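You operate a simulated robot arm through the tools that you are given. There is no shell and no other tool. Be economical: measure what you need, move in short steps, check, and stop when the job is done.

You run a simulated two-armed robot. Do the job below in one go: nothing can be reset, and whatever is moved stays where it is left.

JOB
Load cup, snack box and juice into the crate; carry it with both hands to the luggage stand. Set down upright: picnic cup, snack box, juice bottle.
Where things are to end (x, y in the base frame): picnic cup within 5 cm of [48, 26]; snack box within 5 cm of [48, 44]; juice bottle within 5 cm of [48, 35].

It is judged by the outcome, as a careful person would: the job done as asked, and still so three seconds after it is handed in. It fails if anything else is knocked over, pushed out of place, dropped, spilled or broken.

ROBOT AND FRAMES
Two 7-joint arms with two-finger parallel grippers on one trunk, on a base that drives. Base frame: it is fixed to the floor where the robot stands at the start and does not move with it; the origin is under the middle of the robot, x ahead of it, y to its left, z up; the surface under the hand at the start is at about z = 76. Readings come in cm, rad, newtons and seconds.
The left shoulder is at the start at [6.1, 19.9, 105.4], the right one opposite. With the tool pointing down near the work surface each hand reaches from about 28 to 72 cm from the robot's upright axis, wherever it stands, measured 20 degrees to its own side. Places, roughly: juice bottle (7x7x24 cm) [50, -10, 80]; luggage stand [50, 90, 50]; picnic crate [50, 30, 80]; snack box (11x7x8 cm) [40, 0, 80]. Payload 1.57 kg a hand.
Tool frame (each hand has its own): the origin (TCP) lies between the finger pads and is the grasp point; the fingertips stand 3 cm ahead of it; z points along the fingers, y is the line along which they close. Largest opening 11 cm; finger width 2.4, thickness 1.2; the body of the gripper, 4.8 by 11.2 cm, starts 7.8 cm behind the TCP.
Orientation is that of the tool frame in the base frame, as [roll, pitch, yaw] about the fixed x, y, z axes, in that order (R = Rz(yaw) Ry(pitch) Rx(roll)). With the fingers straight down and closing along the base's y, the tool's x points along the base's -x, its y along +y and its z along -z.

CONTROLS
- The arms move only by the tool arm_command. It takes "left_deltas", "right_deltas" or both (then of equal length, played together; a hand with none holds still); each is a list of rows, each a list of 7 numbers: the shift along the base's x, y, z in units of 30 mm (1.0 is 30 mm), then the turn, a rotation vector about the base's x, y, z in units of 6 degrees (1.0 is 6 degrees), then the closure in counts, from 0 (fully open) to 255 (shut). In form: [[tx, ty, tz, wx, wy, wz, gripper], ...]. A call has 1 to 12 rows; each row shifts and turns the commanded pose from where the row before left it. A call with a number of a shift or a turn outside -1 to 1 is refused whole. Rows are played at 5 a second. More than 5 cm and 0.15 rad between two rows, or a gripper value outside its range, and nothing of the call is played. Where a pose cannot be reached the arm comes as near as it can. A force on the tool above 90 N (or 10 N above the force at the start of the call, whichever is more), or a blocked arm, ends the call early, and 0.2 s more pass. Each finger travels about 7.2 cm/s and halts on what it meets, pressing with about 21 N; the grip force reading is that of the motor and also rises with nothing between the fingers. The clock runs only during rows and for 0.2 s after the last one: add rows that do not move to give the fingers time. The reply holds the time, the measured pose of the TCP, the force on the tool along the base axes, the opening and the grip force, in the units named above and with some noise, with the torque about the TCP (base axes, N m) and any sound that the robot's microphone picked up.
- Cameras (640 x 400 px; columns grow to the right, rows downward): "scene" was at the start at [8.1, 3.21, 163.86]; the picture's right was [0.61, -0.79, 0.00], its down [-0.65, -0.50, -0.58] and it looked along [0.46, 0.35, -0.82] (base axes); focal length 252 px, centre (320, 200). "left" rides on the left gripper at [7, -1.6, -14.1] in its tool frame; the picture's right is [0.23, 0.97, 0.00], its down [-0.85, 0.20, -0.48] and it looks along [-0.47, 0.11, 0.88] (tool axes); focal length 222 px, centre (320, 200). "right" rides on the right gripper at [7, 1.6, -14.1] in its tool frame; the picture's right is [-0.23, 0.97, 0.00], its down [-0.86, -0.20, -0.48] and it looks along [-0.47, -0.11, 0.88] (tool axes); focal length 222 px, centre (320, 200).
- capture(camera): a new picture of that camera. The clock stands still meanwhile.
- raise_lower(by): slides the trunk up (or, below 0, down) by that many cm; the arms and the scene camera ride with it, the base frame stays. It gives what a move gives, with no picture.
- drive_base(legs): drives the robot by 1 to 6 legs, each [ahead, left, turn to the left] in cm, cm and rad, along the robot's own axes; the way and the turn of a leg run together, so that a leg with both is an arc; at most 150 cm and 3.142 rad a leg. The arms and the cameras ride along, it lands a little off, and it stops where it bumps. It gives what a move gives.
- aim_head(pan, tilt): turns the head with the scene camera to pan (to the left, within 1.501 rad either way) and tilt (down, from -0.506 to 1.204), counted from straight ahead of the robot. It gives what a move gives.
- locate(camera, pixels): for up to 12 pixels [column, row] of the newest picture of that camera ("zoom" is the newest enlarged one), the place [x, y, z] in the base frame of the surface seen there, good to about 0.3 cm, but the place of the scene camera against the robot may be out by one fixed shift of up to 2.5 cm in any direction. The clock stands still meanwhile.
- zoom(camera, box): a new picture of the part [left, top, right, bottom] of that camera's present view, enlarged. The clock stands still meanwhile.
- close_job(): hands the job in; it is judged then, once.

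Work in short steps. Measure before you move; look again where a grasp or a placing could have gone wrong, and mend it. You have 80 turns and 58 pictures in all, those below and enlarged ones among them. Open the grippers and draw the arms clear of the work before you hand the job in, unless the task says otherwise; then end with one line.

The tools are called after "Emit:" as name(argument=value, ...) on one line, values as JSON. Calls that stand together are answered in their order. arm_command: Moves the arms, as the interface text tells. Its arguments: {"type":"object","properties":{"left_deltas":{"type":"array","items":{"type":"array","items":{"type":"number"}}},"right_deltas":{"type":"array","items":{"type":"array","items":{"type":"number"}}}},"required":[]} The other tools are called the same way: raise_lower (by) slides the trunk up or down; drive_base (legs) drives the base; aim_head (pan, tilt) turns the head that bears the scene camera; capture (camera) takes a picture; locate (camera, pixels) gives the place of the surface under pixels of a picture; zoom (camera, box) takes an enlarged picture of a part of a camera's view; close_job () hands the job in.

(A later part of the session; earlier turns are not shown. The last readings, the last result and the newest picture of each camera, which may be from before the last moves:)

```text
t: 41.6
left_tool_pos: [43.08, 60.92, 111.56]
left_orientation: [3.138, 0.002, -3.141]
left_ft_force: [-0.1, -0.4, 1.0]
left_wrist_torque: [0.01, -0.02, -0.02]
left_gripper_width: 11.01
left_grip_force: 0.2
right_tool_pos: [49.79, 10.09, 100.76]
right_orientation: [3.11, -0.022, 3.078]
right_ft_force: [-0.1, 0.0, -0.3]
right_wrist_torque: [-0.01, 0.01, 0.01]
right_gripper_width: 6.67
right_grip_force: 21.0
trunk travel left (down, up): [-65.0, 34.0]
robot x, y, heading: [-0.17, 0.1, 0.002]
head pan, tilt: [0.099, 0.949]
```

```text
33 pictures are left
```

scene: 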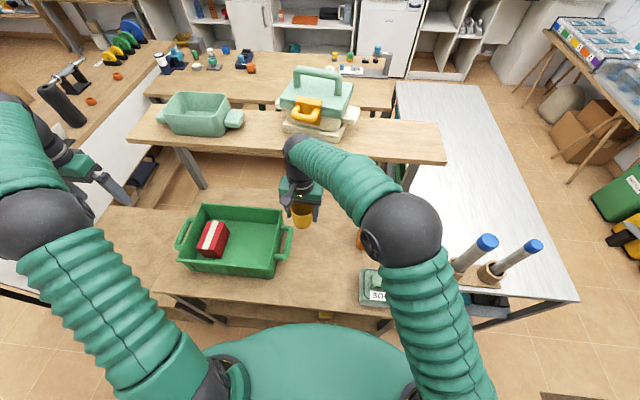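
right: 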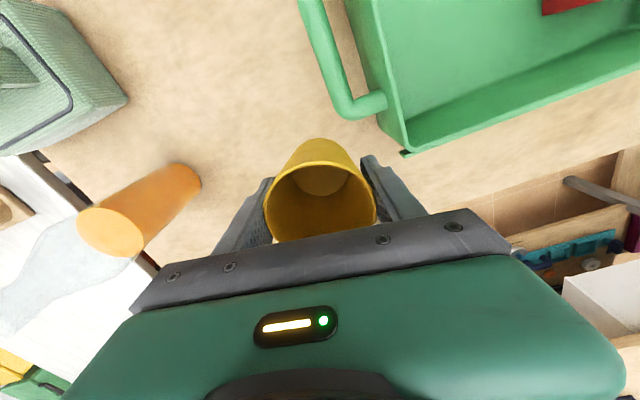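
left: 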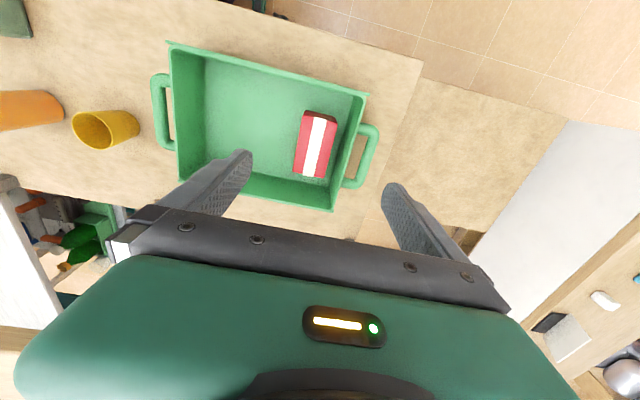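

The carrier on the shelf looks shifted and turned compared with the earlier view, so my wrist pushed it. I'll zoom in to see what the arm still touches and how far the carrier moved.

Emit:
zoom(camera="scene", box=[230, 50, 430, 230])

Emit:
locate(camera="scene", pixels=[[297, 150], [300, 135], [290, 165], [307, 112], [285, 125], [345, 140], [320, 138], [296, 72], [342, 90], [354, 80], [400, 215], [330, 160]])

```text
2.22 times, centred on (330, 140) of scene
```

zoom: 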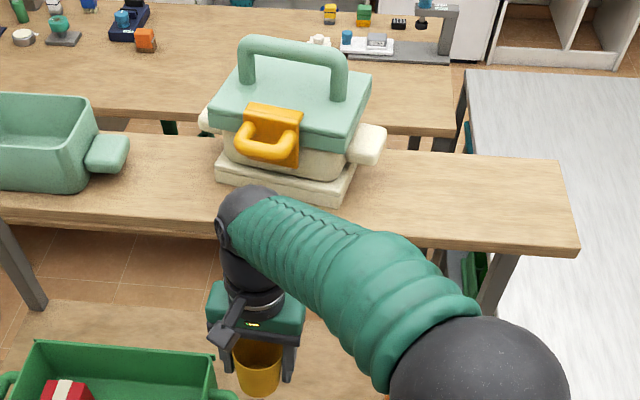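

```text
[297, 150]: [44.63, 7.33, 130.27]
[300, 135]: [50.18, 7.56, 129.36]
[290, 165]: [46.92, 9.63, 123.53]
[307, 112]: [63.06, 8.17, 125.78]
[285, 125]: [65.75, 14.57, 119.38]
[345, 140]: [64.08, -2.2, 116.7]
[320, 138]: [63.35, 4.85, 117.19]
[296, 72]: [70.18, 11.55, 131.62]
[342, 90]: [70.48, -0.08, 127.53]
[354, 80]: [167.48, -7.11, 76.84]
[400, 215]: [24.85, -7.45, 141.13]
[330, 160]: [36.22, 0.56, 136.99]
```

The wrist is now clear of the shelf, and the carrier has been shifted by roughly 3–4 cm; I'll mend that later. I'll straighten the hand in small steps and probe to the left again at x≈49.

Emit:
arm_command(right_deltas=[[0, 0, 0, 0, 0, 0.3, 255], [0, 0, 0, 0.15, 0, 0.3, 255], [0, 0.3, 0, 0.15, 0.1, 0, 255], [0, 0.3, 0, 0, 0.1, 0, 255], [0, 0.3, 0, 0, 0, 0, 255], [0, 0, 0, 0, 0, 0, 255]])

```text
t: 43.0
left_tool_pos: [43.13, 60.92, 111.72]
left_orientation: [3.14, 0.001, -3.141]
left_ft_force: [0.5, 0.6, 0.0]
left_wrist_torque: [0.02, -0.01, -0.02]
left_gripper_width: 10.96
left_grip_force: 0.0
right_tool_pos: [50.13, 12.63, 101.25]
right_orientation: [3.073, -0.039, 3.133]
right_ft_force: [-0.7, 1.1, -0.2]
right_wrist_torque: [-0.01, -0.02, -0.02]
right_gripper_width: 6.65
right_grip_force: 20.3
trunk travel left (down, up): [-65.0, 34.0]
robot x, y, heading: [-0.1, -0.23, 0.003]
head pan, tilt: [0.099, 0.949]
```

The hand can't keep upright while crossing so far left, so the arm pose itself is the limit. I'll drive the base 22 cm to the left so the right hand works more in front of its own side.

Emit:
arm_command(right_deltas=[[0, -0.6, 0, 0, 0, 0, 255], [0, -0.6, 0, 0.3, 0.1, 0, 255], [0, -0.6, 0, 0.3, 0.2, 0, 255], [0, 0, 0, 0.3, 0.1, 0, 255], [0, 0, 0, 0.2, 0, 0, 255]])

Emit:
drive_base(legs=[[0, 11, 0], [0, 11, 0]])

Emit:
capture(camera="scene")

```text
t: 44.2
left_tool_pos: [43.07, 60.9, 111.39]
left_orientation: [3.14, 0.003, 3.142]
left_ft_force: [0.0, 0.0, 0.0]
left_wrist_torque: [0.01, 0.0, -0.01]
left_gripper_width: 10.99
left_grip_force: 0.1
right_tool_pos: [49.66, 7.83, 100.61]
right_orientation: [2.963, -0.087, -3.126]
right_ft_force: [0.0, 0.8, -0.7]
right_wrist_torque: [-0.02, 0.03, -0.01]
right_gripper_width: 6.67
right_grip_force: 21.2
trunk travel left (down, up): [-65.0, 34.0]
robot x, y, heading: [-0.2, -0.32, 0.001]
head pan, tilt: [0.099, 0.949]
```

```text
t: 46.6
left_tool_pos: [42.72, 86.89, 110.15]
left_orientation: [-3.12, 0.006, -3.139]
left_ft_force: [-1.6, 1.6, -2.3]
left_wrist_torque: [-0.21, -0.14, 0.0]
left_gripper_width: 11.0
left_grip_force: 0.0
right_tool_pos: [49.08, 33.43, 100.75]
right_orientation: [2.988, -0.078, -3.127]
right_ft_force: [-1.0, 3.0, -1.3]
right_wrist_torque: [-0.3, -0.12, 0.01]
right_gripper_width: 6.64
right_grip_force: 20.8
trunk travel left (down, up): [-65.0, 34.0]
robot x, y, heading: [0.03, 22.86, -0.005]
head pan, tilt: [0.099, 0.949]
stopped in leg 2: the robot was blocked; the commanded pose is now the measured one
```

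```text
31 pictures are left
```

scene: 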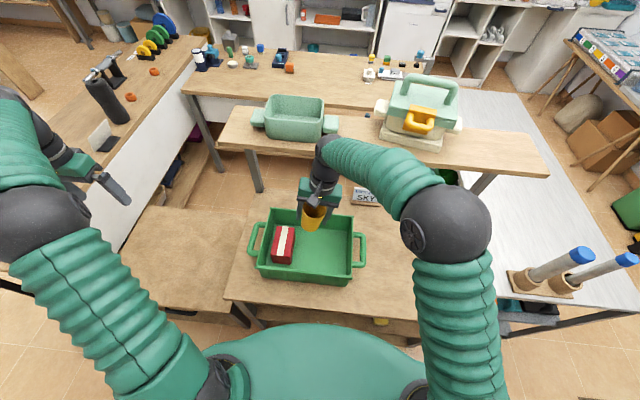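

I had the tilt sign wrong: with yaw ≈ π, a +x turn lowers roll. I'll correct it with negative turns and move the cup to above (48, 26).

Emit:
arm_command(right_deltas=[[0, -0.5, 0, -0.5, -0.25, 0, 255], [0, -0.5, 0, -0.5, -0.25, 0, 255], [-0.1, -0.5, 0, -0.47, -0.25, 0, 255], [-0.1, -0.5, 0, 0, 0, 0, 255], [-0.1, -0.4, 0, 0, 0, -0.1, 255], [0, 0, 0, 0, 0, 0, 255]])

```text
t: 48.0
left_tool_pos: [42.87, 82.53, 112.26]
left_orientation: [3.13, 0.008, 3.141]
left_ft_force: [0.5, 0.3, -0.4]
left_wrist_torque: [0.01, 0.02, -0.02]
left_gripper_width: 10.99
left_grip_force: 0.1
right_tool_pos: [48.46, 22.35, 101.16]
right_orientation: [3.108, -0.002, 3.136]
right_ft_force: [0.2, -0.3, -0.6]
right_wrist_torque: [-0.03, -0.03, -0.01]
right_gripper_width: 6.66
right_grip_force: 21.2
trunk travel left (down, up): [-65.0, 34.0]
robot x, y, heading: [-0.03, 22.44, -0.001]
head pan, tilt: [0.099, 0.949]
```

Now at y=22.3; I'll move +4 cm left and trim the roll.

Emit:
arm_command(right_deltas=[[0, 0.4, 0, -0.3, 0, 0, 255], [0, 0.5, 0, 0, 0, 0, 255], [-0.1, 0.4, 0, 0, 0, 0, 255], [0, 0, 0, 0, 0, 0, 255]])

Emit:
capture(camera="right")

```text
t: 49.0
left_tool_pos: [42.73, 83.92, 111.52]
left_orientation: [-3.141, 0.007, -3.14]
left_ft_force: [-1.0, 0.3, -1.9]
left_wrist_torque: [-0.06, -0.07, 0.0]
left_gripper_width: 11.01
left_grip_force: 0.1
right_tool_pos: [47.96, 27.69, 101.13]
right_orientation: [-3.134, -0.002, 3.14]
right_ft_force: [-0.9, 1.6, -0.2]
right_wrist_torque: [-0.06, -0.04, 0.0]
right_gripper_width: 6.68
right_grip_force: 21.4
trunk travel left (down, up): [-65.0, 34.0]
robot x, y, heading: [0.07, 22.44, -0.002]
head pan, tilt: [0.099, 0.949]
```

```text
30 pictures are left
```

right: 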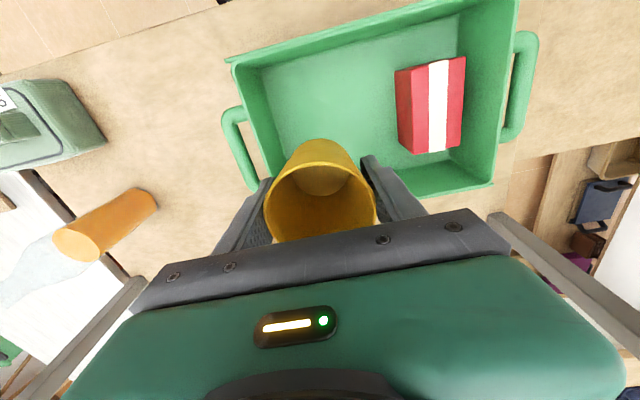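

The readings sway a little after the drive; I'll wait a moment and read again before lowering.

Emit:
arm_command(right_deltas=[[0, 0, 0, 0, 0, 0, 255], [0, 0, 0, 0, 0, 0, 255], [0, 0, 0, 0, 0, 0, 255], [0, 0, 0, 0, 0, 0, 255]])

Emit:
zoom(camera="right", box=[200, 0, 560, 225])

```text
t: 50.0
left_tool_pos: [42.79, 82.35, 112.44]
left_orientation: [3.13, 0.007, 3.14]
left_ft_force: [0.1, -0.4, -0.3]
left_wrist_torque: [0.03, 0.03, -0.02]
left_gripper_width: 11.0
left_grip_force: 0.0
right_tool_pos: [47.86, 26.09, 101.1]
right_orientation: [3.139, -0.001, 3.139]
right_ft_force: [0.1, 0.4, -0.1]
right_wrist_torque: [-0.01, -0.02, 0.01]
right_gripper_width: 6.66
right_grip_force: 20.7
trunk travel left (down, up): [-65.0, 34.0]
robot x, y, heading: [-0.44, 22.41, -0.0]
head pan, tilt: [0.099, 0.949]
```

```text
1.78 times, centred on (380, 112) of right
```

zoom: 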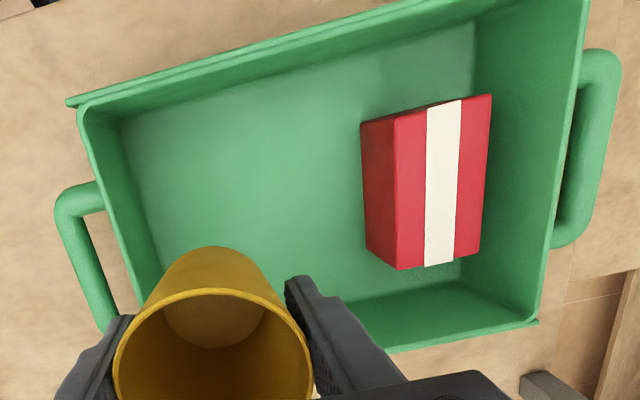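

Settled at (47.9, 26.1). I'll lower the cup to just above the crate floor.

Emit:
arm_command(right_deltas=[[0, 0.05, -0.6, 0, 0, 0, 255], [0, 0, -1, 0, 0, 0, 255], [0, 0, -1, 0, 0, 0, 255], [0, 0, -1, 0, 0, 0, 255], [0, 0, -1, 0, 0, 0, 255], [0, 0, -1, 0, 0, 0, 255], [0, 0, -0.5, 0, 0, 0, 255], [0, 0, -0.2, 0, 0, 0, 255], [0, 0, 0, 0, 0, 0, 255]])

Emit:
capture(camera="right")

```text
t: 52.0
left_tool_pos: [42.97, 82.42, 112.47]
left_orientation: [3.129, 0.009, 3.14]
left_ft_force: [-0.9, -0.5, 0.0]
left_wrist_torque: [-0.01, 0.01, -0.03]
left_gripper_width: 11.01
left_grip_force: 0.0
right_tool_pos: [47.93, 26.0, 82.25]
right_orientation: [3.138, 0.0, 3.138]
right_ft_force: [0.2, 0.4, -0.7]
right_wrist_torque: [0.0, 0.0, -0.02]
right_gripper_width: 6.62
right_grip_force: 21.6
trunk travel left (down, up): [-65.0, 34.0]
robot x, y, heading: [-0.22, 22.24, -0.001]
head pan, tilt: [0.099, 0.949]
```

```text
28 pictures are left
```

right: 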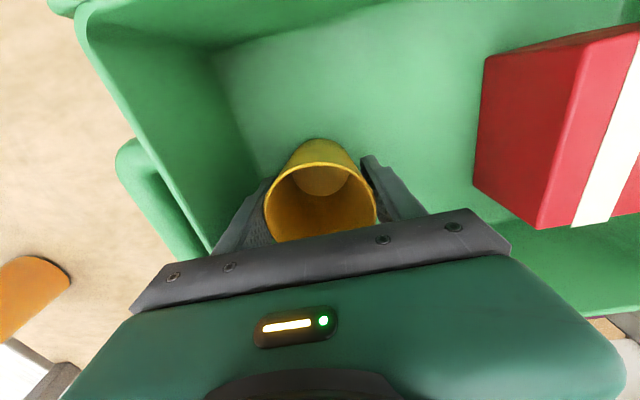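

I ease down 0.6 cm, open modestly to about 7.9 cm, and rise straight up.

Emit:
arm_command(right_deltas=[[0, 0, -0.1, 0, 0, 0, 255], [0, 0, -0.1, 0, 0, 0, 255], [0, 0, 0, 0, 0, 0, 255], [0, 0, 0, 0, 0, 0, 72], [0, 0, 0, 0, 0, 0, 72], [0, 0, 0, 0, 0, 0, 72]])

Emit:
arm_command(right_deltas=[[0, 0, 0.4, 0, 0, 0, 72], [0, 0, 0.7, 0, 0, 0, 72], [0, 0, 1, 0, 0, 0, 72], [0, 0, 1, 0, 0, 0, 72], [0, 0, 1, 0, 0, 0, 72], [0, 0, 1, 0, 0, 0, 72], [0, 0, 1, 0, 0, 0, 72], [-0.5, 0, 1, 0, 0, 0, 0], [-0.5, 0, 1, 0, 0, 0, 0], [0, 0, 0, 0, 0, 0, 0]])

Emit:
capture(camera="scene")

```text
t: 53.4
left_tool_pos: [42.8, 82.25, 112.41]
left_orientation: [3.129, 0.008, 3.14]
left_ft_force: [-0.1, -0.5, 1.1]
left_wrist_torque: [-0.01, -0.02, 0.01]
left_gripper_width: 10.99
left_grip_force: 0.1
right_tool_pos: [47.99, 26.11, 81.71]
right_orientation: [3.137, 0.001, 3.14]
right_ft_force: [-0.4, -0.1, -0.2]
right_wrist_torque: [0.02, 0.01, -0.03]
right_gripper_width: 7.92
right_grip_force: 0.1
trunk travel left (down, up): [-65.0, 34.0]
robot x, y, heading: [0.18, 22.45, -0.002]
head pan, tilt: [0.099, 0.949]
```

```text
t: 55.6
left_tool_pos: [42.96, 82.34, 112.37]
left_orientation: [3.13, 0.008, 3.14]
left_ft_force: [-0.6, -0.3, 0.0]
left_wrist_torque: [0.0, 0.01, 0.03]
left_gripper_width: 11.0
left_grip_force: 0.0
right_tool_pos: [45.18, 26.31, 105.91]
right_orientation: [-3.141, -0.002, 3.137]
right_ft_force: [0.7, -1.0, 0.7]
right_wrist_torque: [0.02, 0.05, 0.01]
right_gripper_width: 10.99
right_grip_force: 0.1
trunk travel left (down, up): [-65.0, 34.0]
robot x, y, heading: [0.08, 22.46, -0.0]
head pan, tilt: [0.099, 0.949]
```

```text
27 pictures are left
```

scene: 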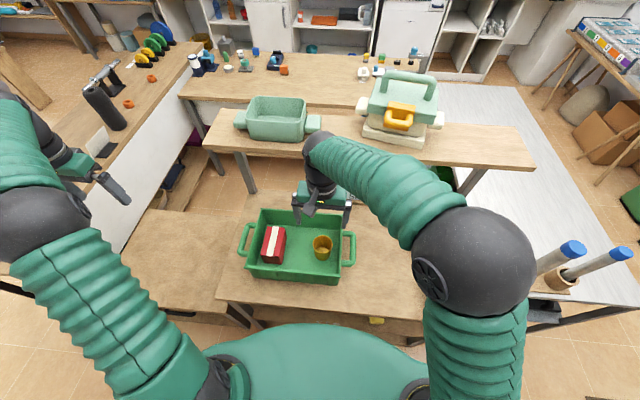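

Cup and snack box both stand in the crate. I'll now move the right hand, at x≈44 and clear of the shelf, over to y≈-10 to view the bottle.

Emit:
arm_command(right_deltas=[[0, -1, 0.2, 0, 0, 0, 0], [0, -1, 0.2, 0, 0, 0, 0], [0, -1, 0.2, 0, 0, 0, 0], [0, -1, 0, 0, 0, 0, 0], [0, -1, 0, 0, 0, 0, 0], [0, -1, 0, 0, 0, 0, 0], [0, -1, 0, 0, 0, 0, 0], [0, -1, 0, 0, 0, 0, 0], [0, -1, 0, 0, 0, 0, 0], [0, -1, 0, 0, 0, 0, 0], [0, -1, 0, 0, 0, 0, 0], [0, -1, 0, 0, 0, 0, 0]])

Emit:
capture(camera="right")

Emit:
capture(camera="scene")

```text
t: 58.2
left_tool_pos: [42.84, 82.19, 112.42]
left_orientation: [3.128, 0.007, 3.14]
left_ft_force: [0.0, 0.0, -0.1]
left_wrist_torque: [0.02, 0.04, 0.01]
left_gripper_width: 11.02
left_grip_force: 0.1
right_tool_pos: [45.16, -10.16, 107.81]
right_orientation: [3.137, -0.001, 3.139]
right_ft_force: [-0.4, 1.4, -0.7]
right_wrist_torque: [0.02, -0.01, -0.03]
right_gripper_width: 11.0
right_grip_force: 0.1
trunk travel left (down, up): [-65.0, 34.0]
robot x, y, heading: [0.11, 22.45, -0.001]
head pan, tilt: [0.099, 0.949]
```

```text
26 pictures are left
```

right: 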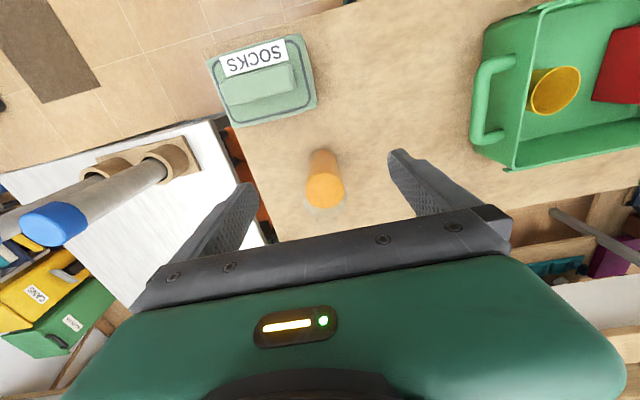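

```text
25 pictures are left
```

scene: 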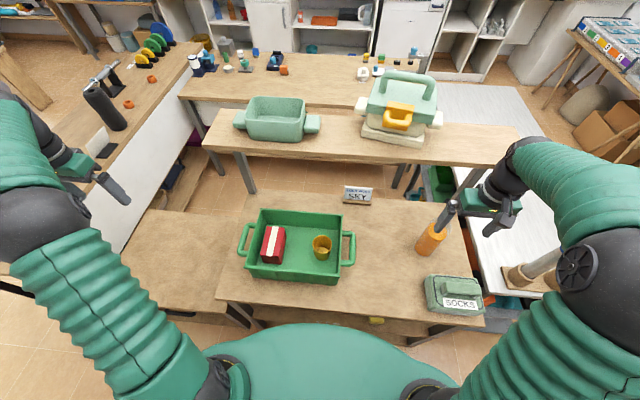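

Both views show the bottle; I'll measure it with the wrist camera (sides at about (308,185), (344,185), liquid top about (325,190)).

Emit:
locate(camera="right", pixels=[[325, 152], [325, 165], [310, 185], [341, 185], [325, 180], [325, 200], [325, 208], [312, 165], [337, 160], [308, 190], [343, 190]])

Emit:
zoom(camera="scene", box=[380, 140, 560, 300])

```text
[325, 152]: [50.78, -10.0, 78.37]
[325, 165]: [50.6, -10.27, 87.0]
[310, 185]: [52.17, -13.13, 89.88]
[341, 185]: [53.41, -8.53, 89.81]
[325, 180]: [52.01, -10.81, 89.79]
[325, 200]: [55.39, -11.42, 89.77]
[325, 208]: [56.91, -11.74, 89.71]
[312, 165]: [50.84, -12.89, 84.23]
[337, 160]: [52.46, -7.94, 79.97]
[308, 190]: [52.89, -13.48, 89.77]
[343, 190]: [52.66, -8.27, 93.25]
```

```text
2.50 times, centred on (470, 220) of scene
```

zoom: 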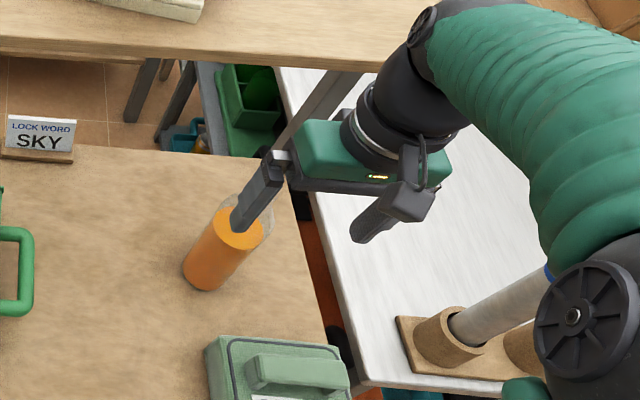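

Bottle centre ≈ (54.0, -10.6), liquid surface z≈90. I zoom on its transparent upper part to see where the shoulder starts.

Emit:
zoom(camera="right", box=[265, 135, 385, 235])

Emit:
zoom(camera="scene", box=[405, 195, 475, 265])

```text
4.00 times, centred on (325, 185) of right
```

zoom: 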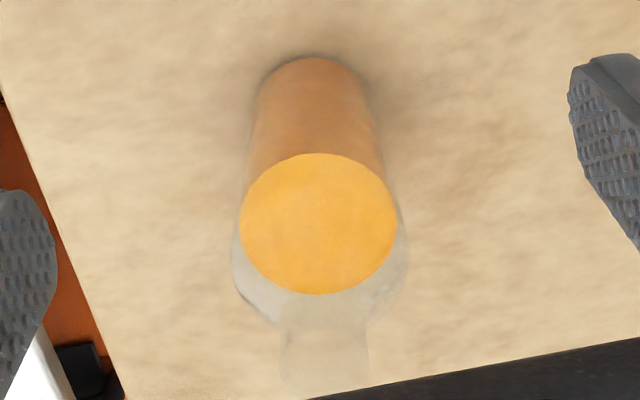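

```text
5.71 times, centred on (440, 230) of scene
```

zoom: 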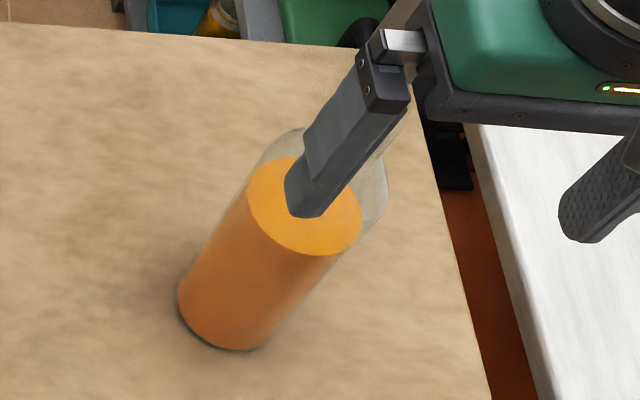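

The shoulder is at about z≈93 and the neck reaches 100, so I can grip the body at TCP z≈92.8. I'll move forward to x=54 first, watching forces near the shelf.

Emit:
arm_command(right_deltas=[[0.5, -0.15, 0, 0, 0, 0, 0], [0.5, 0, 0, 0, 0, 0, 0], [0.5, 0, 0, 0, 0, 0, 0], [0.5, 0, 0, 0, 0, 0, 0], [0.5, 0, 0, 0, 0, 0, 0], [0.45, 0, 0, 0, 0, 0, 0], [0, 0, 0, 0, 0, 0, 0]])

Emit:
capture(camera="right")

```text
t: 59.8
left_tool_pos: [42.91, 82.25, 112.41]
left_orientation: [3.13, 0.007, 3.139]
left_ft_force: [-0.3, -0.3, -0.6]
left_wrist_torque: [0.02, 0.04, -0.01]
left_gripper_width: 11.01
left_grip_force: 0.0
right_tool_pos: [54.09, -10.43, 107.76]
right_orientation: [3.138, 0.001, 3.137]
right_ft_force: [0.3, 0.1, 0.3]
right_wrist_torque: [0.0, -0.01, -0.02]
right_gripper_width: 11.01
right_grip_force: 0.0
trunk travel left (down, up): [-65.0, 34.0]
robot x, y, heading: [0.03, 22.38, -0.004]
head pan, tilt: [0.099, 0.949]
```

```text
21 pictures are left
```

right: 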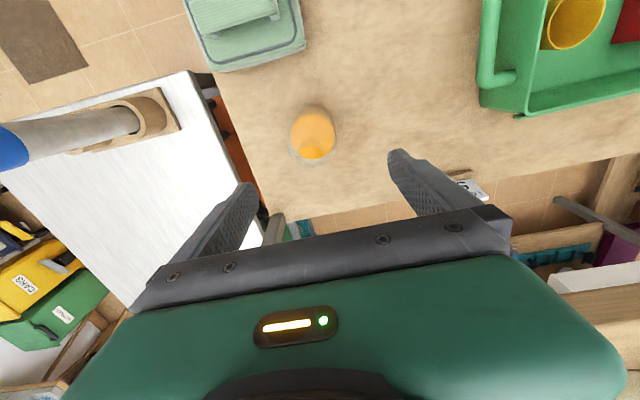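

No contact. I'll lower to z≈92.8 around the bottle body and close.

Emit:
arm_command(right_deltas=[[0, -0.03, -1, 0, 0, 0, 0], [0, 0, -1, 0, 0, 0, 0], [0, 0, -1, 0, 0, 0, 0], [0, 0, -1, 0, 0, 0, 0], [0, 0, -0.6, 0, 0, 0, 0], [0, 0, -0.38, 0, 0, 0, 0], [0, 0, 0, 0, 0, 0, 0], [0, 0, 0, 0, 0, 0, 255], [0, 0, 0, 0, 0, 0, 255], [0, 0, 0, 0, 0, 0, 255], [0, 0, 0, 0, 0, 0, 255], [0, 0, 0, 0, 0, 0, 255]])

```text
t: 62.4
left_tool_pos: [42.78, 82.38, 112.42]
left_orientation: [3.129, 0.009, 3.141]
left_ft_force: [0.2, -0.1, -0.5]
left_wrist_torque: [-0.02, -0.01, 0.01]
left_gripper_width: 10.99
left_grip_force: 0.1
right_tool_pos: [53.73, -10.43, 92.9]
right_orientation: [3.14, 0.0, 3.139]
right_ft_force: [1.3, -4.3, 8.3]
right_wrist_torque: [-0.41, -0.32, 0.0]
right_gripper_width: 6.9
right_grip_force: 21.1
trunk travel left (down, up): [-65.0, 34.0]
robot x, y, heading: [0.29, 22.37, 0.0]
head pan, tilt: [0.099, 0.949]
```

Gripped at 6.9 cm width. I'll lift slightly, draw back to x≈48 away from the shelf, then raise above rim height.

Emit:
arm_command(right_deltas=[[0, 0, 0.3, 0, 0, 0, 255], [0, 0, 0.5, 0, 0, 0, 255], [-0.3, 0, 0.5, 0, 0, 0, 255], [-0.5, 0, 0.5, 0, 0, 0, 255], [-0.5, 0, 0.5, 0, 0, 0, 255], [-0.4, 0, 0.5, 0, 0, 0, 255], [-0.3, 0, 0.5, 0, 0, 0, 255], [0, 0, 0.5, 0, 0, 0, 255], [0, 0, 0.5, 0, 0, 0, 255], [0, 0, 0.4, 0, 0, 0, 255], [0, 0, 0, 0, 0, 0, 255]])

Emit:
capture(camera="scene")

```text
t: 64.8
left_tool_pos: [42.89, 82.27, 112.5]
left_orientation: [3.127, 0.008, 3.14]
left_ft_force: [0.5, 0.2, -0.1]
left_wrist_torque: [0.0, 0.02, -0.03]
left_gripper_width: 11.01
left_grip_force: 0.0
right_tool_pos: [47.91, -10.5, 106.91]
right_orientation: [3.138, -0.002, 3.138]
right_ft_force: [0.0, -0.8, -4.8]
right_wrist_torque: [0.0, 0.03, 0.0]
right_gripper_width: 6.69
right_grip_force: 21.4
trunk travel left (down, up): [-65.0, 34.0]
robot x, y, heading: [-0.36, 22.29, -0.003]
head pan, tilt: [0.099, 0.949]
```

```text
20 pictures are left
```

scene: 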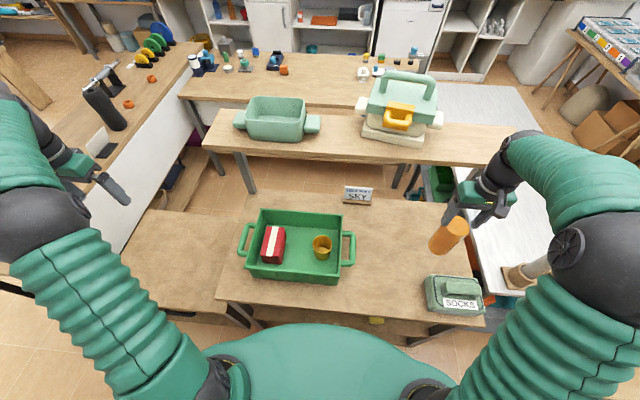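

The bottle hangs clear with 4.8 N weight. I'll carry it over to (48, 35) at moderate speed, a little higher.

Emit:
arm_command(right_deltas=[[0, 0.3, 0.3, 0, 0, 0, 255], [0, 0.5, 0.2, 0, 0, 0, 255], [0, 0.7, 0, 0, 0, 0, 255], [0, 0.7, 0, 0, 0, 0, 255], [0, 0.7, 0, 0, 0, 0, 255], [0, 0.7, 0, 0, 0, 0, 255], [0, 0.7, 0, 0, 0, 0, 255], [0, 0.7, 0, 0, 0, 0, 255], [0, 0.7, 0, 0, 0, 0, 255], [0, 0.7, 0, 0, 0, 0, 255], [0, 0.7, 0, 0, 0, 0, 255], [0, 0.7, 0, 0, 0, 0, 255]])

Emit:
arm_command(right_deltas=[[0, 0.7, 0, 0, 0, 0, 255], [0, 0.7, 0, 0, 0, 0, 255], [0, 0.7, 0, 0, 0, 0, 255], [0, 0.7, 0, 0, 0, 0, 255], [0, 0.7, 0, 0, 0, 0, 255], [0, 0.7, 0, 0, 0, 0, 255], [0, 0.7, 0, 0, 0, 0, 255], [0, 0.7, 0, 0, 0, 0, 255], [0, 0.7, 0, 0, 0, 0, 255], [0, 0.6, 0, 0, 0, 0, 255], [0, 0.5, 0, 0, 0, 0, 255], [0, 0, 0, 0, 0, 0, 255]])

Emit:
capture(camera="right")

```text
t: 67.4
left_tool_pos: [42.78, 82.36, 112.33]
left_orientation: [3.129, 0.009, 3.14]
left_ft_force: [0.2, 0.2, 0.1]
left_wrist_torque: [0.03, -0.01, 0.0]
left_gripper_width: 11.01
left_grip_force: 0.1
right_tool_pos: [47.96, 13.21, 108.39]
right_orientation: [3.14, -0.001, 3.137]
right_ft_force: [0.5, 0.0, -4.5]
right_wrist_torque: [-0.03, 0.01, 0.01]
right_gripper_width: 6.73
right_grip_force: 21.4
trunk travel left (down, up): [-65.0, 34.0]
robot x, y, heading: [-0.28, 22.4, 0.002]
head pan, tilt: [0.099, 0.949]
```

```text
t: 70.0
left_tool_pos: [42.85, 82.36, 112.6]
left_orientation: [3.13, 0.006, 3.139]
left_ft_force: [0.1, 0.0, 0.6]
left_wrist_torque: [-0.03, 0.03, -0.01]
left_gripper_width: 11.01
left_grip_force: 0.0
right_tool_pos: [49.43, 33.48, 109.63]
right_orientation: [3.127, 0.016, 3.097]
right_ft_force: [-0.3, 0.0, -5.1]
right_wrist_torque: [-0.01, 0.02, 0.02]
right_gripper_width: 6.72
right_grip_force: 20.8
trunk travel left (down, up): [-65.0, 34.0]
robot x, y, heading: [-0.11, 22.11, -0.0]
head pan, tilt: [0.099, 0.949]
```

```text
19 pictures are left
```

right: 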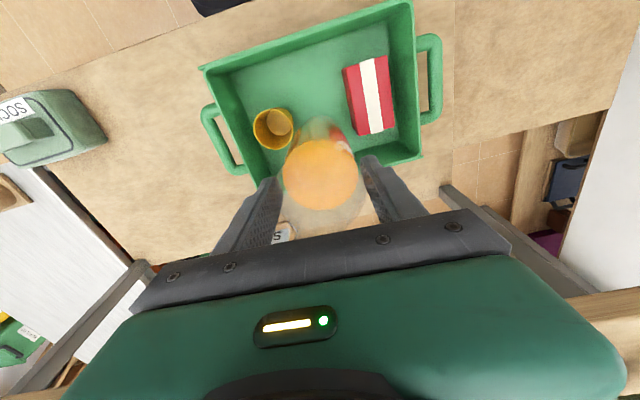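

At the far-left reach the arm is again limited (relative y≈11). I'll drive the base 8 cm further left so the hand can stay upright at the slot.

Emit:
drive_base(legs=[[0, 8, 0]])

Emit:
arm_command(right_deltas=[[0, 0, 0, 0, 0, 0, 255], [0, 0, 0, 0, 0, 0, 255], [0, 0, 0, 0, 0, 0, 255], [0, 0, 0, 0, 0, 0, 255]])

```text
t: 71.0
left_tool_pos: [42.98, 86.68, 113.79]
left_orientation: [3.101, 0.009, 3.135]
left_ft_force: [1.0, -0.1, 2.6]
left_wrist_torque: [0.02, 0.12, -0.03]
left_gripper_width: 10.99
left_grip_force: 0.1
right_tool_pos: [48.97, 38.28, 108.9]
right_orientation: [3.106, 0.011, 3.102]
right_ft_force: [-1.7, -2.1, -1.4]
right_wrist_torque: [0.09, 0.01, -0.03]
right_gripper_width: 6.71
right_grip_force: 21.2
trunk travel left (down, up): [-65.0, 34.0]
robot x, y, heading: [-0.14, 30.01, -0.002]
head pan, tilt: [0.099, 0.949]
```

```text
t: 72.0
left_tool_pos: [42.96, 88.62, 113.38]
left_orientation: [3.121, 0.011, 3.134]
left_ft_force: [-0.1, -0.2, 0.8]
left_wrist_torque: [0.01, 0.0, -0.01]
left_gripper_width: 10.97
left_grip_force: 0.1
right_tool_pos: [49.29, 39.77, 110.12]
right_orientation: [3.115, 0.02, 3.09]
right_ft_force: [0.5, -0.4, -4.6]
right_wrist_torque: [0.01, 0.02, -0.02]
right_gripper_width: 6.72
right_grip_force: 20.8
trunk travel left (down, up): [-65.0, 34.0]
robot x, y, heading: [0.24, 29.77, -0.007]
head pan, tilt: [0.099, 0.949]
```

I'll bring the hand to (48, 35) and square it up.

Emit:
arm_command(right_deltas=[[-0.1, -0.5, 0, -0.1, 0.1, 0.2, 255], [-0.15, -0.5, 0, -0.1, 0.1, 0.2, 255], [-0.15, -0.5, 0, 0, 0, 0.1, 255], [0, -0.1, 0, 0, 0, 0, 255], [0, 0, 0, 0, 0, 0, 255], [0, 0, 0, 0, 0, 0, 255]])

Emit:
capture(camera="right")

```text
t: 73.5
left_tool_pos: [43.03, 88.33, 113.22]
left_orientation: [3.119, 0.011, 3.132]
left_ft_force: [0.6, -0.7, 0.9]
left_wrist_torque: [0.0, 0.02, -0.01]
left_gripper_width: 11.02
left_grip_force: 0.1
right_tool_pos: [47.86, 35.36, 109.34]
right_orientation: [-3.139, -0.012, -3.132]
right_ft_force: [0.8, -0.7, -4.6]
right_wrist_torque: [-0.02, 0.03, 0.0]
right_gripper_width: 6.71
right_grip_force: 21.3
trunk travel left (down, up): [-65.0, 34.0]
robot x, y, heading: [0.05, 29.52, -0.007]
head pan, tilt: [0.099, 0.949]
```

```text
18 pictures are left
```

right: 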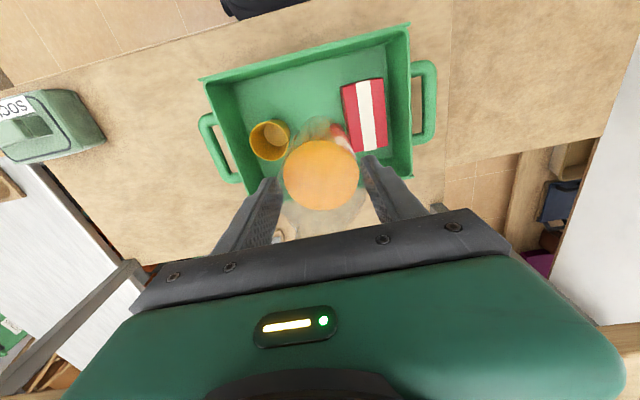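

I'll lower the bottle to about 2 cm above the floor between cup and box, then ease down to contact.

Emit:
arm_command(right_deltas=[[0, -0.2, -0.5, 0, -0.1, 0, 255], [0, 0, -0.7, 0, 0, 0, 255], [0, 0, -0.7, 0, 0, 0, 255], [0, 0, -0.7, 0, 0, 0, 255], [0, 0, -0.7, 0, 0, 0, 255], [0, 0, -0.7, 0, 0, 0, 255], [0, 0, -0.5, 0, 0, 0, 255], [0, 0, 0, 0, 0, 0, 255], [0, 0, 0, 0, 0, 0, 255]])

Emit:
capture(camera="right")

```text
t: 75.5
left_tool_pos: [43.05, 89.32, 112.84]
left_orientation: [3.127, 0.012, 3.135]
left_ft_force: [-0.5, 0.5, 0.3]
left_wrist_torque: [0.01, -0.02, -0.03]
left_gripper_width: 10.98
left_grip_force: 0.2
right_tool_pos: [47.85, 35.32, 95.74]
right_orientation: [-3.132, 0.001, -3.129]
right_ft_force: [0.9, -0.1, -4.8]
right_wrist_torque: [-0.02, 0.03, -0.01]
right_gripper_width: 6.71
right_grip_force: 20.8
trunk travel left (down, up): [-65.0, 34.0]
robot x, y, heading: [0.09, 30.25, -0.004]
head pan, tilt: [0.099, 0.949]
```

```text
17 pictures are left
```

right: 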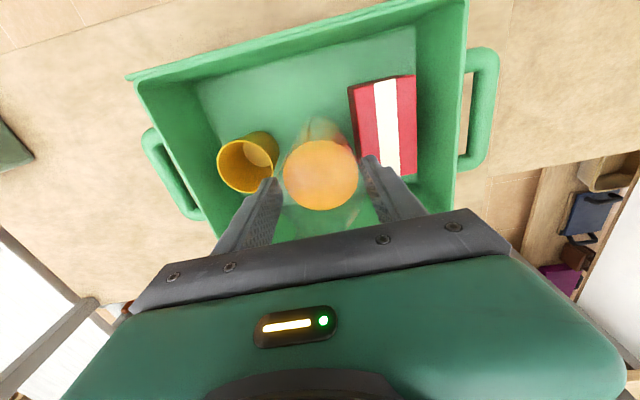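

Good clearance on both sides. I ease down in ~0.3 cm steps and watch the vertical force.

Emit:
arm_command(right_deltas=[[0, -0.1, -0.2, 0, 0, 0, 255], [0, 0, -0.2, 0, 0, 0, 255], [0, 0, -0.15, 0, 0, 0, 255], [0, 0, -0.1, 0, 0, 0, 255], [0, 0, 0, 0, 0, 0, 255], [0, 0, 0, 0, 0, 0, 255]])

```text
t: 76.8
left_tool_pos: [42.92, 89.14, 112.9]
left_orientation: [3.124, 0.011, 3.136]
left_ft_force: [0.3, 0.7, -0.6]
left_wrist_torque: [-0.01, 0.0, 0.03]
left_gripper_width: 11.0
left_grip_force: 0.0
right_tool_pos: [47.82, 34.89, 93.82]
right_orientation: [-3.133, 0.0, -3.127]
right_ft_force: [-0.1, -0.6, -5.2]
right_wrist_torque: [-0.01, 0.02, 0.03]
right_gripper_width: 6.73
right_grip_force: 21.0
trunk travel left (down, up): [-65.0, 34.0]
robot x, y, heading: [-0.06, 29.86, -0.006]
head pan, tilt: [0.099, 0.949]
```

Emit:
arm_command(right_deltas=[[0, 0, -0.08, 0, 0, 0, 255], [0, 0, -0.06, 0, 0, 0, 255], [0, 0, -0.05, 0, 0, 0, 255], [0, 0, 0, 0, 0, 0, 255], [0, 0, 0, 0, 0, 0, 255]])

```text
t: 78.0
left_tool_pos: [42.98, 89.1, 113.05]
left_orientation: [3.126, 0.012, 3.134]
left_ft_force: [0.4, 0.9, -0.1]
left_wrist_torque: [0.0, -0.01, 0.0]
left_gripper_width: 11.01
left_grip_force: 0.2
right_tool_pos: [47.57, 34.91, 93.45]
right_orientation: [-3.134, 0.003, -3.131]
right_ft_force: [2.7, -5.7, 18.9]
right_wrist_torque: [-0.22, -0.19, -0.06]
right_gripper_width: 6.72
right_grip_force: 21.0
trunk travel left (down, up): [-65.0, 34.0]
robot x, y, heading: [0.13, 29.89, -0.004]
head pan, tilt: [0.099, 0.949]
```

The force rose to +19 N: the bottle stands on the floor. I'll relax 0.2 cm, open gently and rise straight up past the neck.

Emit:
arm_command(right_deltas=[[0, 0, 0.07, 0, 0, 0, 255], [0, 0, 0, 0, 0, 0, 255], [0, 0, 0, 0, 0, 0, 70], [0, 0, 0, 0, 0, 0, 50], [0, 0, 0, 0, 0, 0, 50], [0, 0, 0.3, 0, 0, 0, 50], [0, 0, 0.7, 0, 0, 0, 50], [0, 0, 1, 0, 0, 0, 50], [0, 0, 1, 0, 0, 0, 50], [0, 0, 1, 0, 0, 0, 50], [0, 0, 0.5, 0, 0, 0, 50], [0, 0, 0, 0, 0, 0, 50]])

Emit:
capture(camera="scene")

```text
t: 80.7
left_tool_pos: [43.0, 89.29, 112.84]
left_orientation: [3.124, 0.011, 3.133]
left_ft_force: [0.0, 0.4, -0.5]
left_wrist_torque: [0.01, 0.01, 0.01]
left_gripper_width: 11.0
left_grip_force: 0.2
right_tool_pos: [47.6, 34.97, 106.87]
right_orientation: [-3.135, 0.0, -3.13]
right_ft_force: [-0.6, -0.4, -0.5]
right_wrist_torque: [0.02, 0.01, 0.03]
right_gripper_width: 8.83
right_grip_force: 0.2
trunk travel left (down, up): [-65.0, 34.0]
robot x, y, heading: [-0.09, 29.78, -0.006]
head pan, tilt: [0.099, 0.949]
```

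```text
16 pictures are left
```

scene: 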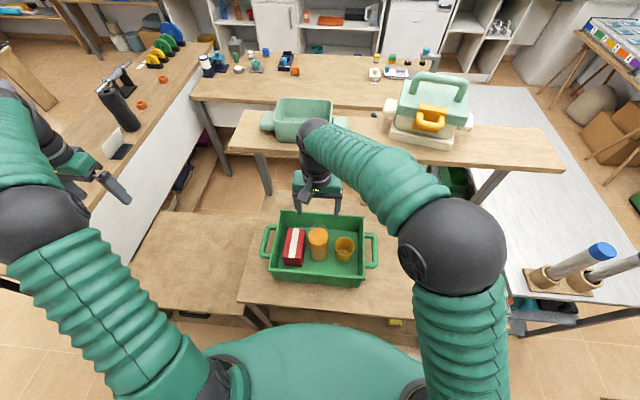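

All three items stand in the crate. Next I'll place both hands above the crate handles: base 5 cm further left, right hand over y≈16 and left hand over y≈53.

Emit:
drive_base(legs=[[0, 5, 0]])

Emit:
arm_command(right_deltas=[[0, -1, 0.2, 0, 0, 0, 176], [0, -1, 0.2, 0, 0, 0, 176], [0, -1, 0, 0, 0, 0, 176], [0, -1, 0, 0, 0, 0, 176], [0, -1, 0, 0, 0, 0, 176], [0, -1, 0, 0, 0, 0, 176], [0, -1, 0, 0, 0, 0, 176], [0, -1, 0, 0, 0, 0, 176], [0, 0, 0, 0, 0, 0, 176], [0, 0, 0, 0, 0, 0, 176], [0, 0, 0, 0, 0, 0, 176], [0, 0, 0, 0, 0, 0, 176]], left_deltas=[[0, -1, 0, 0, 0, 0, 176], [0, -1, 0, 0, 0, 0, 176], [0, -1, 0, 0, 0, 0, 176], [0, -1, 0, 0, 0, 0, 176], [0, -1, 0, 0, 0, 0, 176], [0, -1, 0, 0, 0, 0, 176], [0, -1, 0, 0, 0, 0, 176], [0, -1, 0, 0, 0, 0, 176], [0, -1, 0, 0, 0, 0, 176], [0, -1, 0, 0, 0, 0, 176], [0, 0, 0, 0, 0, 0, 176], [0, 0, 0, 0, 0, 0, 176]])

Emit:
capture(camera="right")

Emit:
capture(camera="left")

```text
t: 81.6
left_tool_pos: [42.99, 91.53, 114.18]
left_orientation: [3.105, 0.012, 3.13]
left_ft_force: [1.2, -2.2, 1.2]
left_wrist_torque: [0.07, 0.07, 0.0]
left_gripper_width: 10.99
left_grip_force: 0.0
right_tool_pos: [47.62, 37.41, 106.98]
right_orientation: [3.132, 0.003, -3.133]
right_ft_force: [0.2, -1.1, -0.4]
right_wrist_torque: [0.1, 0.03, 0.0]
right_gripper_width: 8.84
right_grip_force: 0.1
trunk travel left (down, up): [-65.0, 34.0]
robot x, y, heading: [-0.03, 34.37, -0.004]
head pan, tilt: [0.099, 0.949]
```

```text
t: 84.2
left_tool_pos: [42.99, 62.18, 113.64]
left_orientation: [3.113, 0.012, 3.131]
left_ft_force: [1.0, -1.1, 0.3]
left_wrist_torque: [0.04, 0.0, 0.01]
left_gripper_width: 3.4
left_grip_force: 0.1
right_tool_pos: [47.75, 14.61, 108.13]
right_orientation: [3.14, 0.0, -3.134]
right_ft_force: [-0.2, -0.5, -0.1]
right_wrist_torque: [-0.01, 0.02, -0.02]
right_gripper_width: 3.41
right_grip_force: 0.1
trunk travel left (down, up): [-65.0, 34.0]
robot x, y, heading: [-0.14, 34.32, -0.004]
head pan, tilt: [0.099, 0.949]
```

```text
15 pictures are left
```

right: 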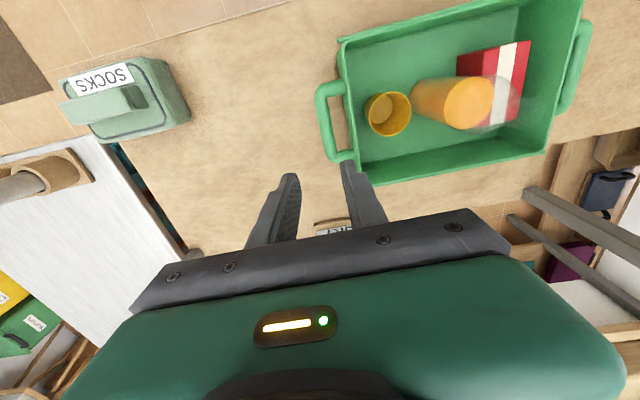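

```text
14 pictures are left
```

left: 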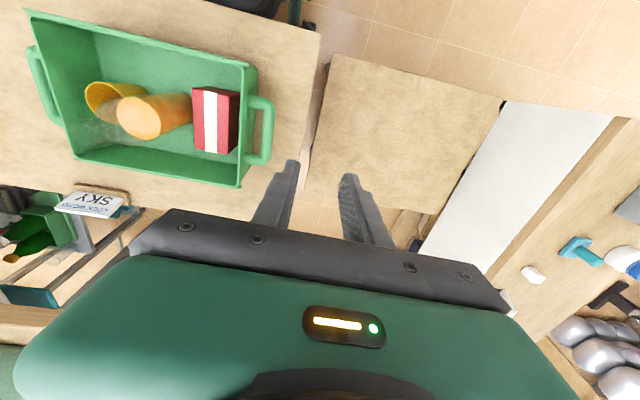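

Handles are visible: the right one at about (328,120) in the right picture, the left one at (266,125) in the left picture, plus the whole stand top. I'll measure bar edges, gaps and stand edges.

Emit:
locate(camera="right", pixels=[[321, 115], [326, 115], [331, 115], [336, 115], [345, 115], [352, 115], [322, 92], [333, 153], [326, 130], [389, 112], [465, 100], [339, 130]])

Emit:
locate(camera="left", pixels=[[271, 125], [266, 125], [261, 125], [256, 125], [250, 115], [265, 100], [262, 158], [330, 60], [305, 180], [495, 105], [430, 205], [232, 120]])

```text
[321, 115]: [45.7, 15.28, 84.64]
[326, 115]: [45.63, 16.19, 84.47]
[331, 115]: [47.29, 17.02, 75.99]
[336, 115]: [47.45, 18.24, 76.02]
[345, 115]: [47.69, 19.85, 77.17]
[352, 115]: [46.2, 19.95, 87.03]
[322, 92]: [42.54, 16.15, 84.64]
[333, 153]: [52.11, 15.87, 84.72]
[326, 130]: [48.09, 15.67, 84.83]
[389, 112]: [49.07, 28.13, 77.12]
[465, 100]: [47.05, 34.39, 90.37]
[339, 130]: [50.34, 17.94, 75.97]
```

```text
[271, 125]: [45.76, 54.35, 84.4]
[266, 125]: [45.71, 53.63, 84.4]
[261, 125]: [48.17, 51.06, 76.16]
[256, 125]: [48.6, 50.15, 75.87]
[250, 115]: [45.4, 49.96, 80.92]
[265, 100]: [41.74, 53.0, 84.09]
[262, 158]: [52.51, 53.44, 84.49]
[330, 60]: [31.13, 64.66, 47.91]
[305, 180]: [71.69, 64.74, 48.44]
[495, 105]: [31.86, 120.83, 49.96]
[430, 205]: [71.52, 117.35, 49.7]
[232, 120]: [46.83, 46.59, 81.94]
```

Bars: right centre y≈15.8, left centre y≈53.7, tops z≈84.6, x centre 47.7; stand top spans x 31–71.6, y 65–119, z≈50. I'll bring both hands to just above the bars.

Emit:
arm_command(right_deltas=[[0, 0.2, 0, 0, 0, 0, 176], [0, 0.2, 0, 0, 0, 0, 176], [0, 0, 0, 0, 0, 0, 176], [0, 0, -1, 0, 0, 0, 176], [0, 0, -1, 0, 0, 0, 176], [0, 0, -1, 0, 0, 0, 176], [0, 0, -1, 0, 0, 0, 176], [0, 0, -0.8, 0, 0, 0, 176], [0, 0, -0.6, 0, 0, 0, 176], [0, 0, -0.3, 0, 0, 0, 176], [0, 0, 0, 0, 0, 0, 176], [0, 0, 0, 0, 0, 0, 176]], left_deltas=[[0.5, -0.9, 0, -0.15, 0, 0.1, 176], [0.5, -0.9, 0, -0.12, 0, 0, 176], [0.57, -1, -0.6, 0, 0, 0, 176], [0, 0, -1, 0, 0, 0, 176], [0, 0, -1, 0, 0, 0, 176], [0, 0, -1, 0, 0, 0, 176], [0, 0, -1, 0, 0, 0, 176], [0, 0, -1, 0, 0, 0, 176], [0, 0, -1, 0, 0, 0, 176], [0, 0, -0.7, 0, 0, 0, 176], [0, 0, -0.3, 0, 0, 0, 176], [0, 0, 0, 0, 0, 0, 176]])

Emit:
zoom(camera="right", box=[200, 60, 440, 220])

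Emit:
zoom(camera="left", box=[200, 60, 440, 220])

```text
t: 86.8
left_tool_pos: [47.54, 54.33, 90.85]
left_orientation: [-3.139, 0.014, -3.138]
left_ft_force: [0.1, -0.6, -0.2]
left_wrist_torque: [0.0, -0.02, 0.01]
left_gripper_width: 3.4
left_grip_force: 0.0
right_tool_pos: [47.58, 15.61, 91.21]
right_orientation: [3.141, 0.003, -3.132]
right_ft_force: [0.6, -0.5, -0.2]
right_wrist_torque: [0.01, 0.02, -0.02]
right_gripper_width: 3.41
right_grip_force: 0.1
trunk travel left (down, up): [-65.0, 34.0]
robot x, y, heading: [-0.08, 34.57, 0.001]
head pan, tilt: [0.099, 0.949]
```

```text
2.50 times, centred on (320, 140) of right
```

zoom: 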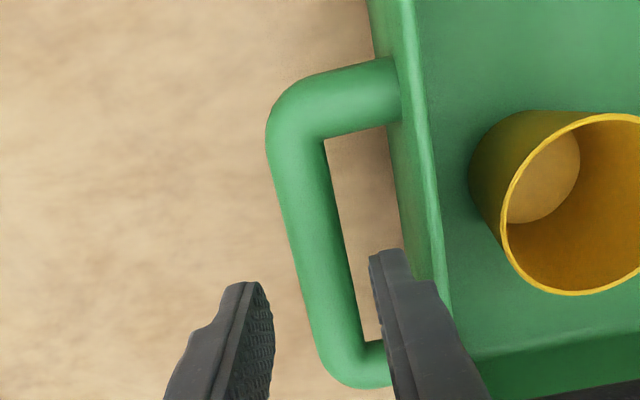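

```text
2.50 times, centred on (320, 140) of left
```

zoom: 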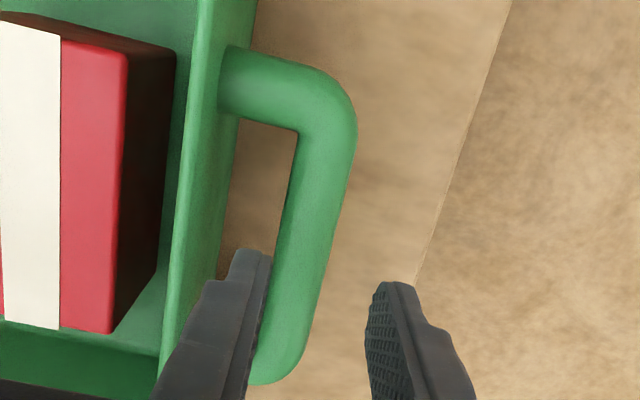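

Fingers straddle both bars; I check the left bar's exact centre (about (262..330, 230) in the zoom) before the last descent.

Emit:
locate(camera="zoom", pixels=[[290, 220], [310, 220], [330, 220], [335, 160], [308, 160], [205, 250]])

Emit:
locate(camera="right", pixels=[[311, 140], [317, 140], [324, 140], [328, 155], [335, 155], [322, 155], [359, 120]])

```text
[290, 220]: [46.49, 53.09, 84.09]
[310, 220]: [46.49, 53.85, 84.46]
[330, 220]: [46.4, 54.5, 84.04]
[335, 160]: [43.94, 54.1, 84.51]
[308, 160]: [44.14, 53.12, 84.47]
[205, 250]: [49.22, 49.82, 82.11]
```

```text
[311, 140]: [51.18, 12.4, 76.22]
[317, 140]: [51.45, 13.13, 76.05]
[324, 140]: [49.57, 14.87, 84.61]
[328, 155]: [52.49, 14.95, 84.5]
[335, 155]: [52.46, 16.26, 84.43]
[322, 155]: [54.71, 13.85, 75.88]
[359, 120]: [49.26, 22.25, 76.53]
```

Left bar centre 53.8, right 15.7. I'll trim, lower both to z≈83.8 and close.

Emit:
arm_command(right_deltas=[[0, 0.03, 0, 0, 0, 0, 176], [0, 0, -0.8, 0, 0, 0, 176], [0, 0, -0.8, 0, 0, 0, 176], [0, 0, -0.85, 0, 0, 0, 176], [0, 0, 0, 0, 0, 0, 176], [0, 0, 0, 0, 0, 0, 255], [0, 0, 0, 0, 0, 0, 255], [0, 0, 0, 0, 0, 0, 255], [0, 0, 0, 0, 0, 0, 255]], left_deltas=[[0, -0.17, 0, 0, 0, 0, 176], [0, 0, -0.75, 0, 0, 0, 176], [0, 0, -0.8, 0, 0, 0, 176], [0, 0, -0.8, 0, 0, 0, 176], [0, 0, 0, 0, 0, 0, 176], [0, 0, 0, 0, 0, 0, 255], [0, 0, 0, 0, 0, 0, 255], [0, 0, 0, 0, 0, 0, 255], [0, 0, 0, 0, 0, 0, 255]])

```text
t: 88.8
left_tool_pos: [47.48, 53.75, 83.81]
left_orientation: [-3.138, 0.013, -3.139]
left_ft_force: [-1.8, 0.6, -0.9]
left_wrist_torque: [-0.02, -0.3, -0.08]
left_gripper_width: 2.15
left_grip_force: 21.5
right_tool_pos: [47.75, 15.6, 83.87]
right_orientation: [3.141, 0.003, -3.132]
right_ft_force: [0.0, -3.3, -0.2]
right_wrist_torque: [-0.03, -0.33, -0.32]
right_gripper_width: 2.17
right_grip_force: 21.1
trunk travel left (down, up): [-65.0, 34.0]
robot x, y, heading: [0.2, 34.38, -0.007]
head pan, tilt: [0.099, 0.949]
```

Both handles are gripped (2.15 cm). I'll lift with the trunk 3 cm first and check the load.

Emit:
raise_lower(by=3)

Emit:
capture(camera="scene")

```text
t: 89.5
left_tool_pos: [47.62, 53.6, 86.78]
left_orientation: [-3.139, 0.011, -3.14]
left_ft_force: [-1.4, 2.9, -5.8]
left_wrist_torque: [0.0, 0.15, -0.07]
left_gripper_width: 2.16
left_grip_force: 20.9
right_tool_pos: [47.82, 15.62, 86.82]
right_orientation: [-3.141, 0.0, -3.133]
right_ft_force: [0.2, -4.4, -5.8]
right_wrist_torque: [-0.03, -0.14, -0.33]
right_gripper_width: 2.14
right_grip_force: 21.2
trunk travel left (down, up): [-68.0, 31.0]
robot x, y, heading: [0.18, 34.12, -0.003]
head pan, tilt: [0.099, 0.949]
```

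```text
11 pictures are left
```

scene: 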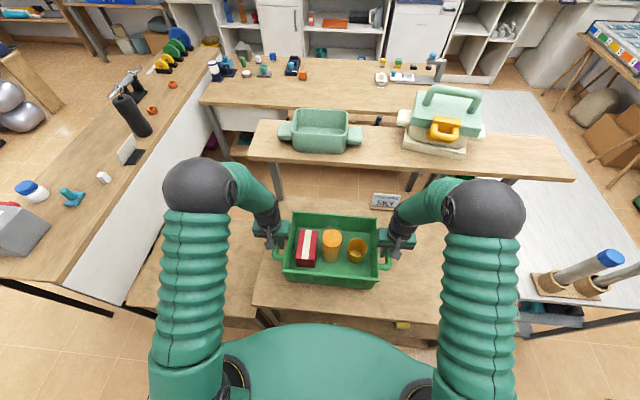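

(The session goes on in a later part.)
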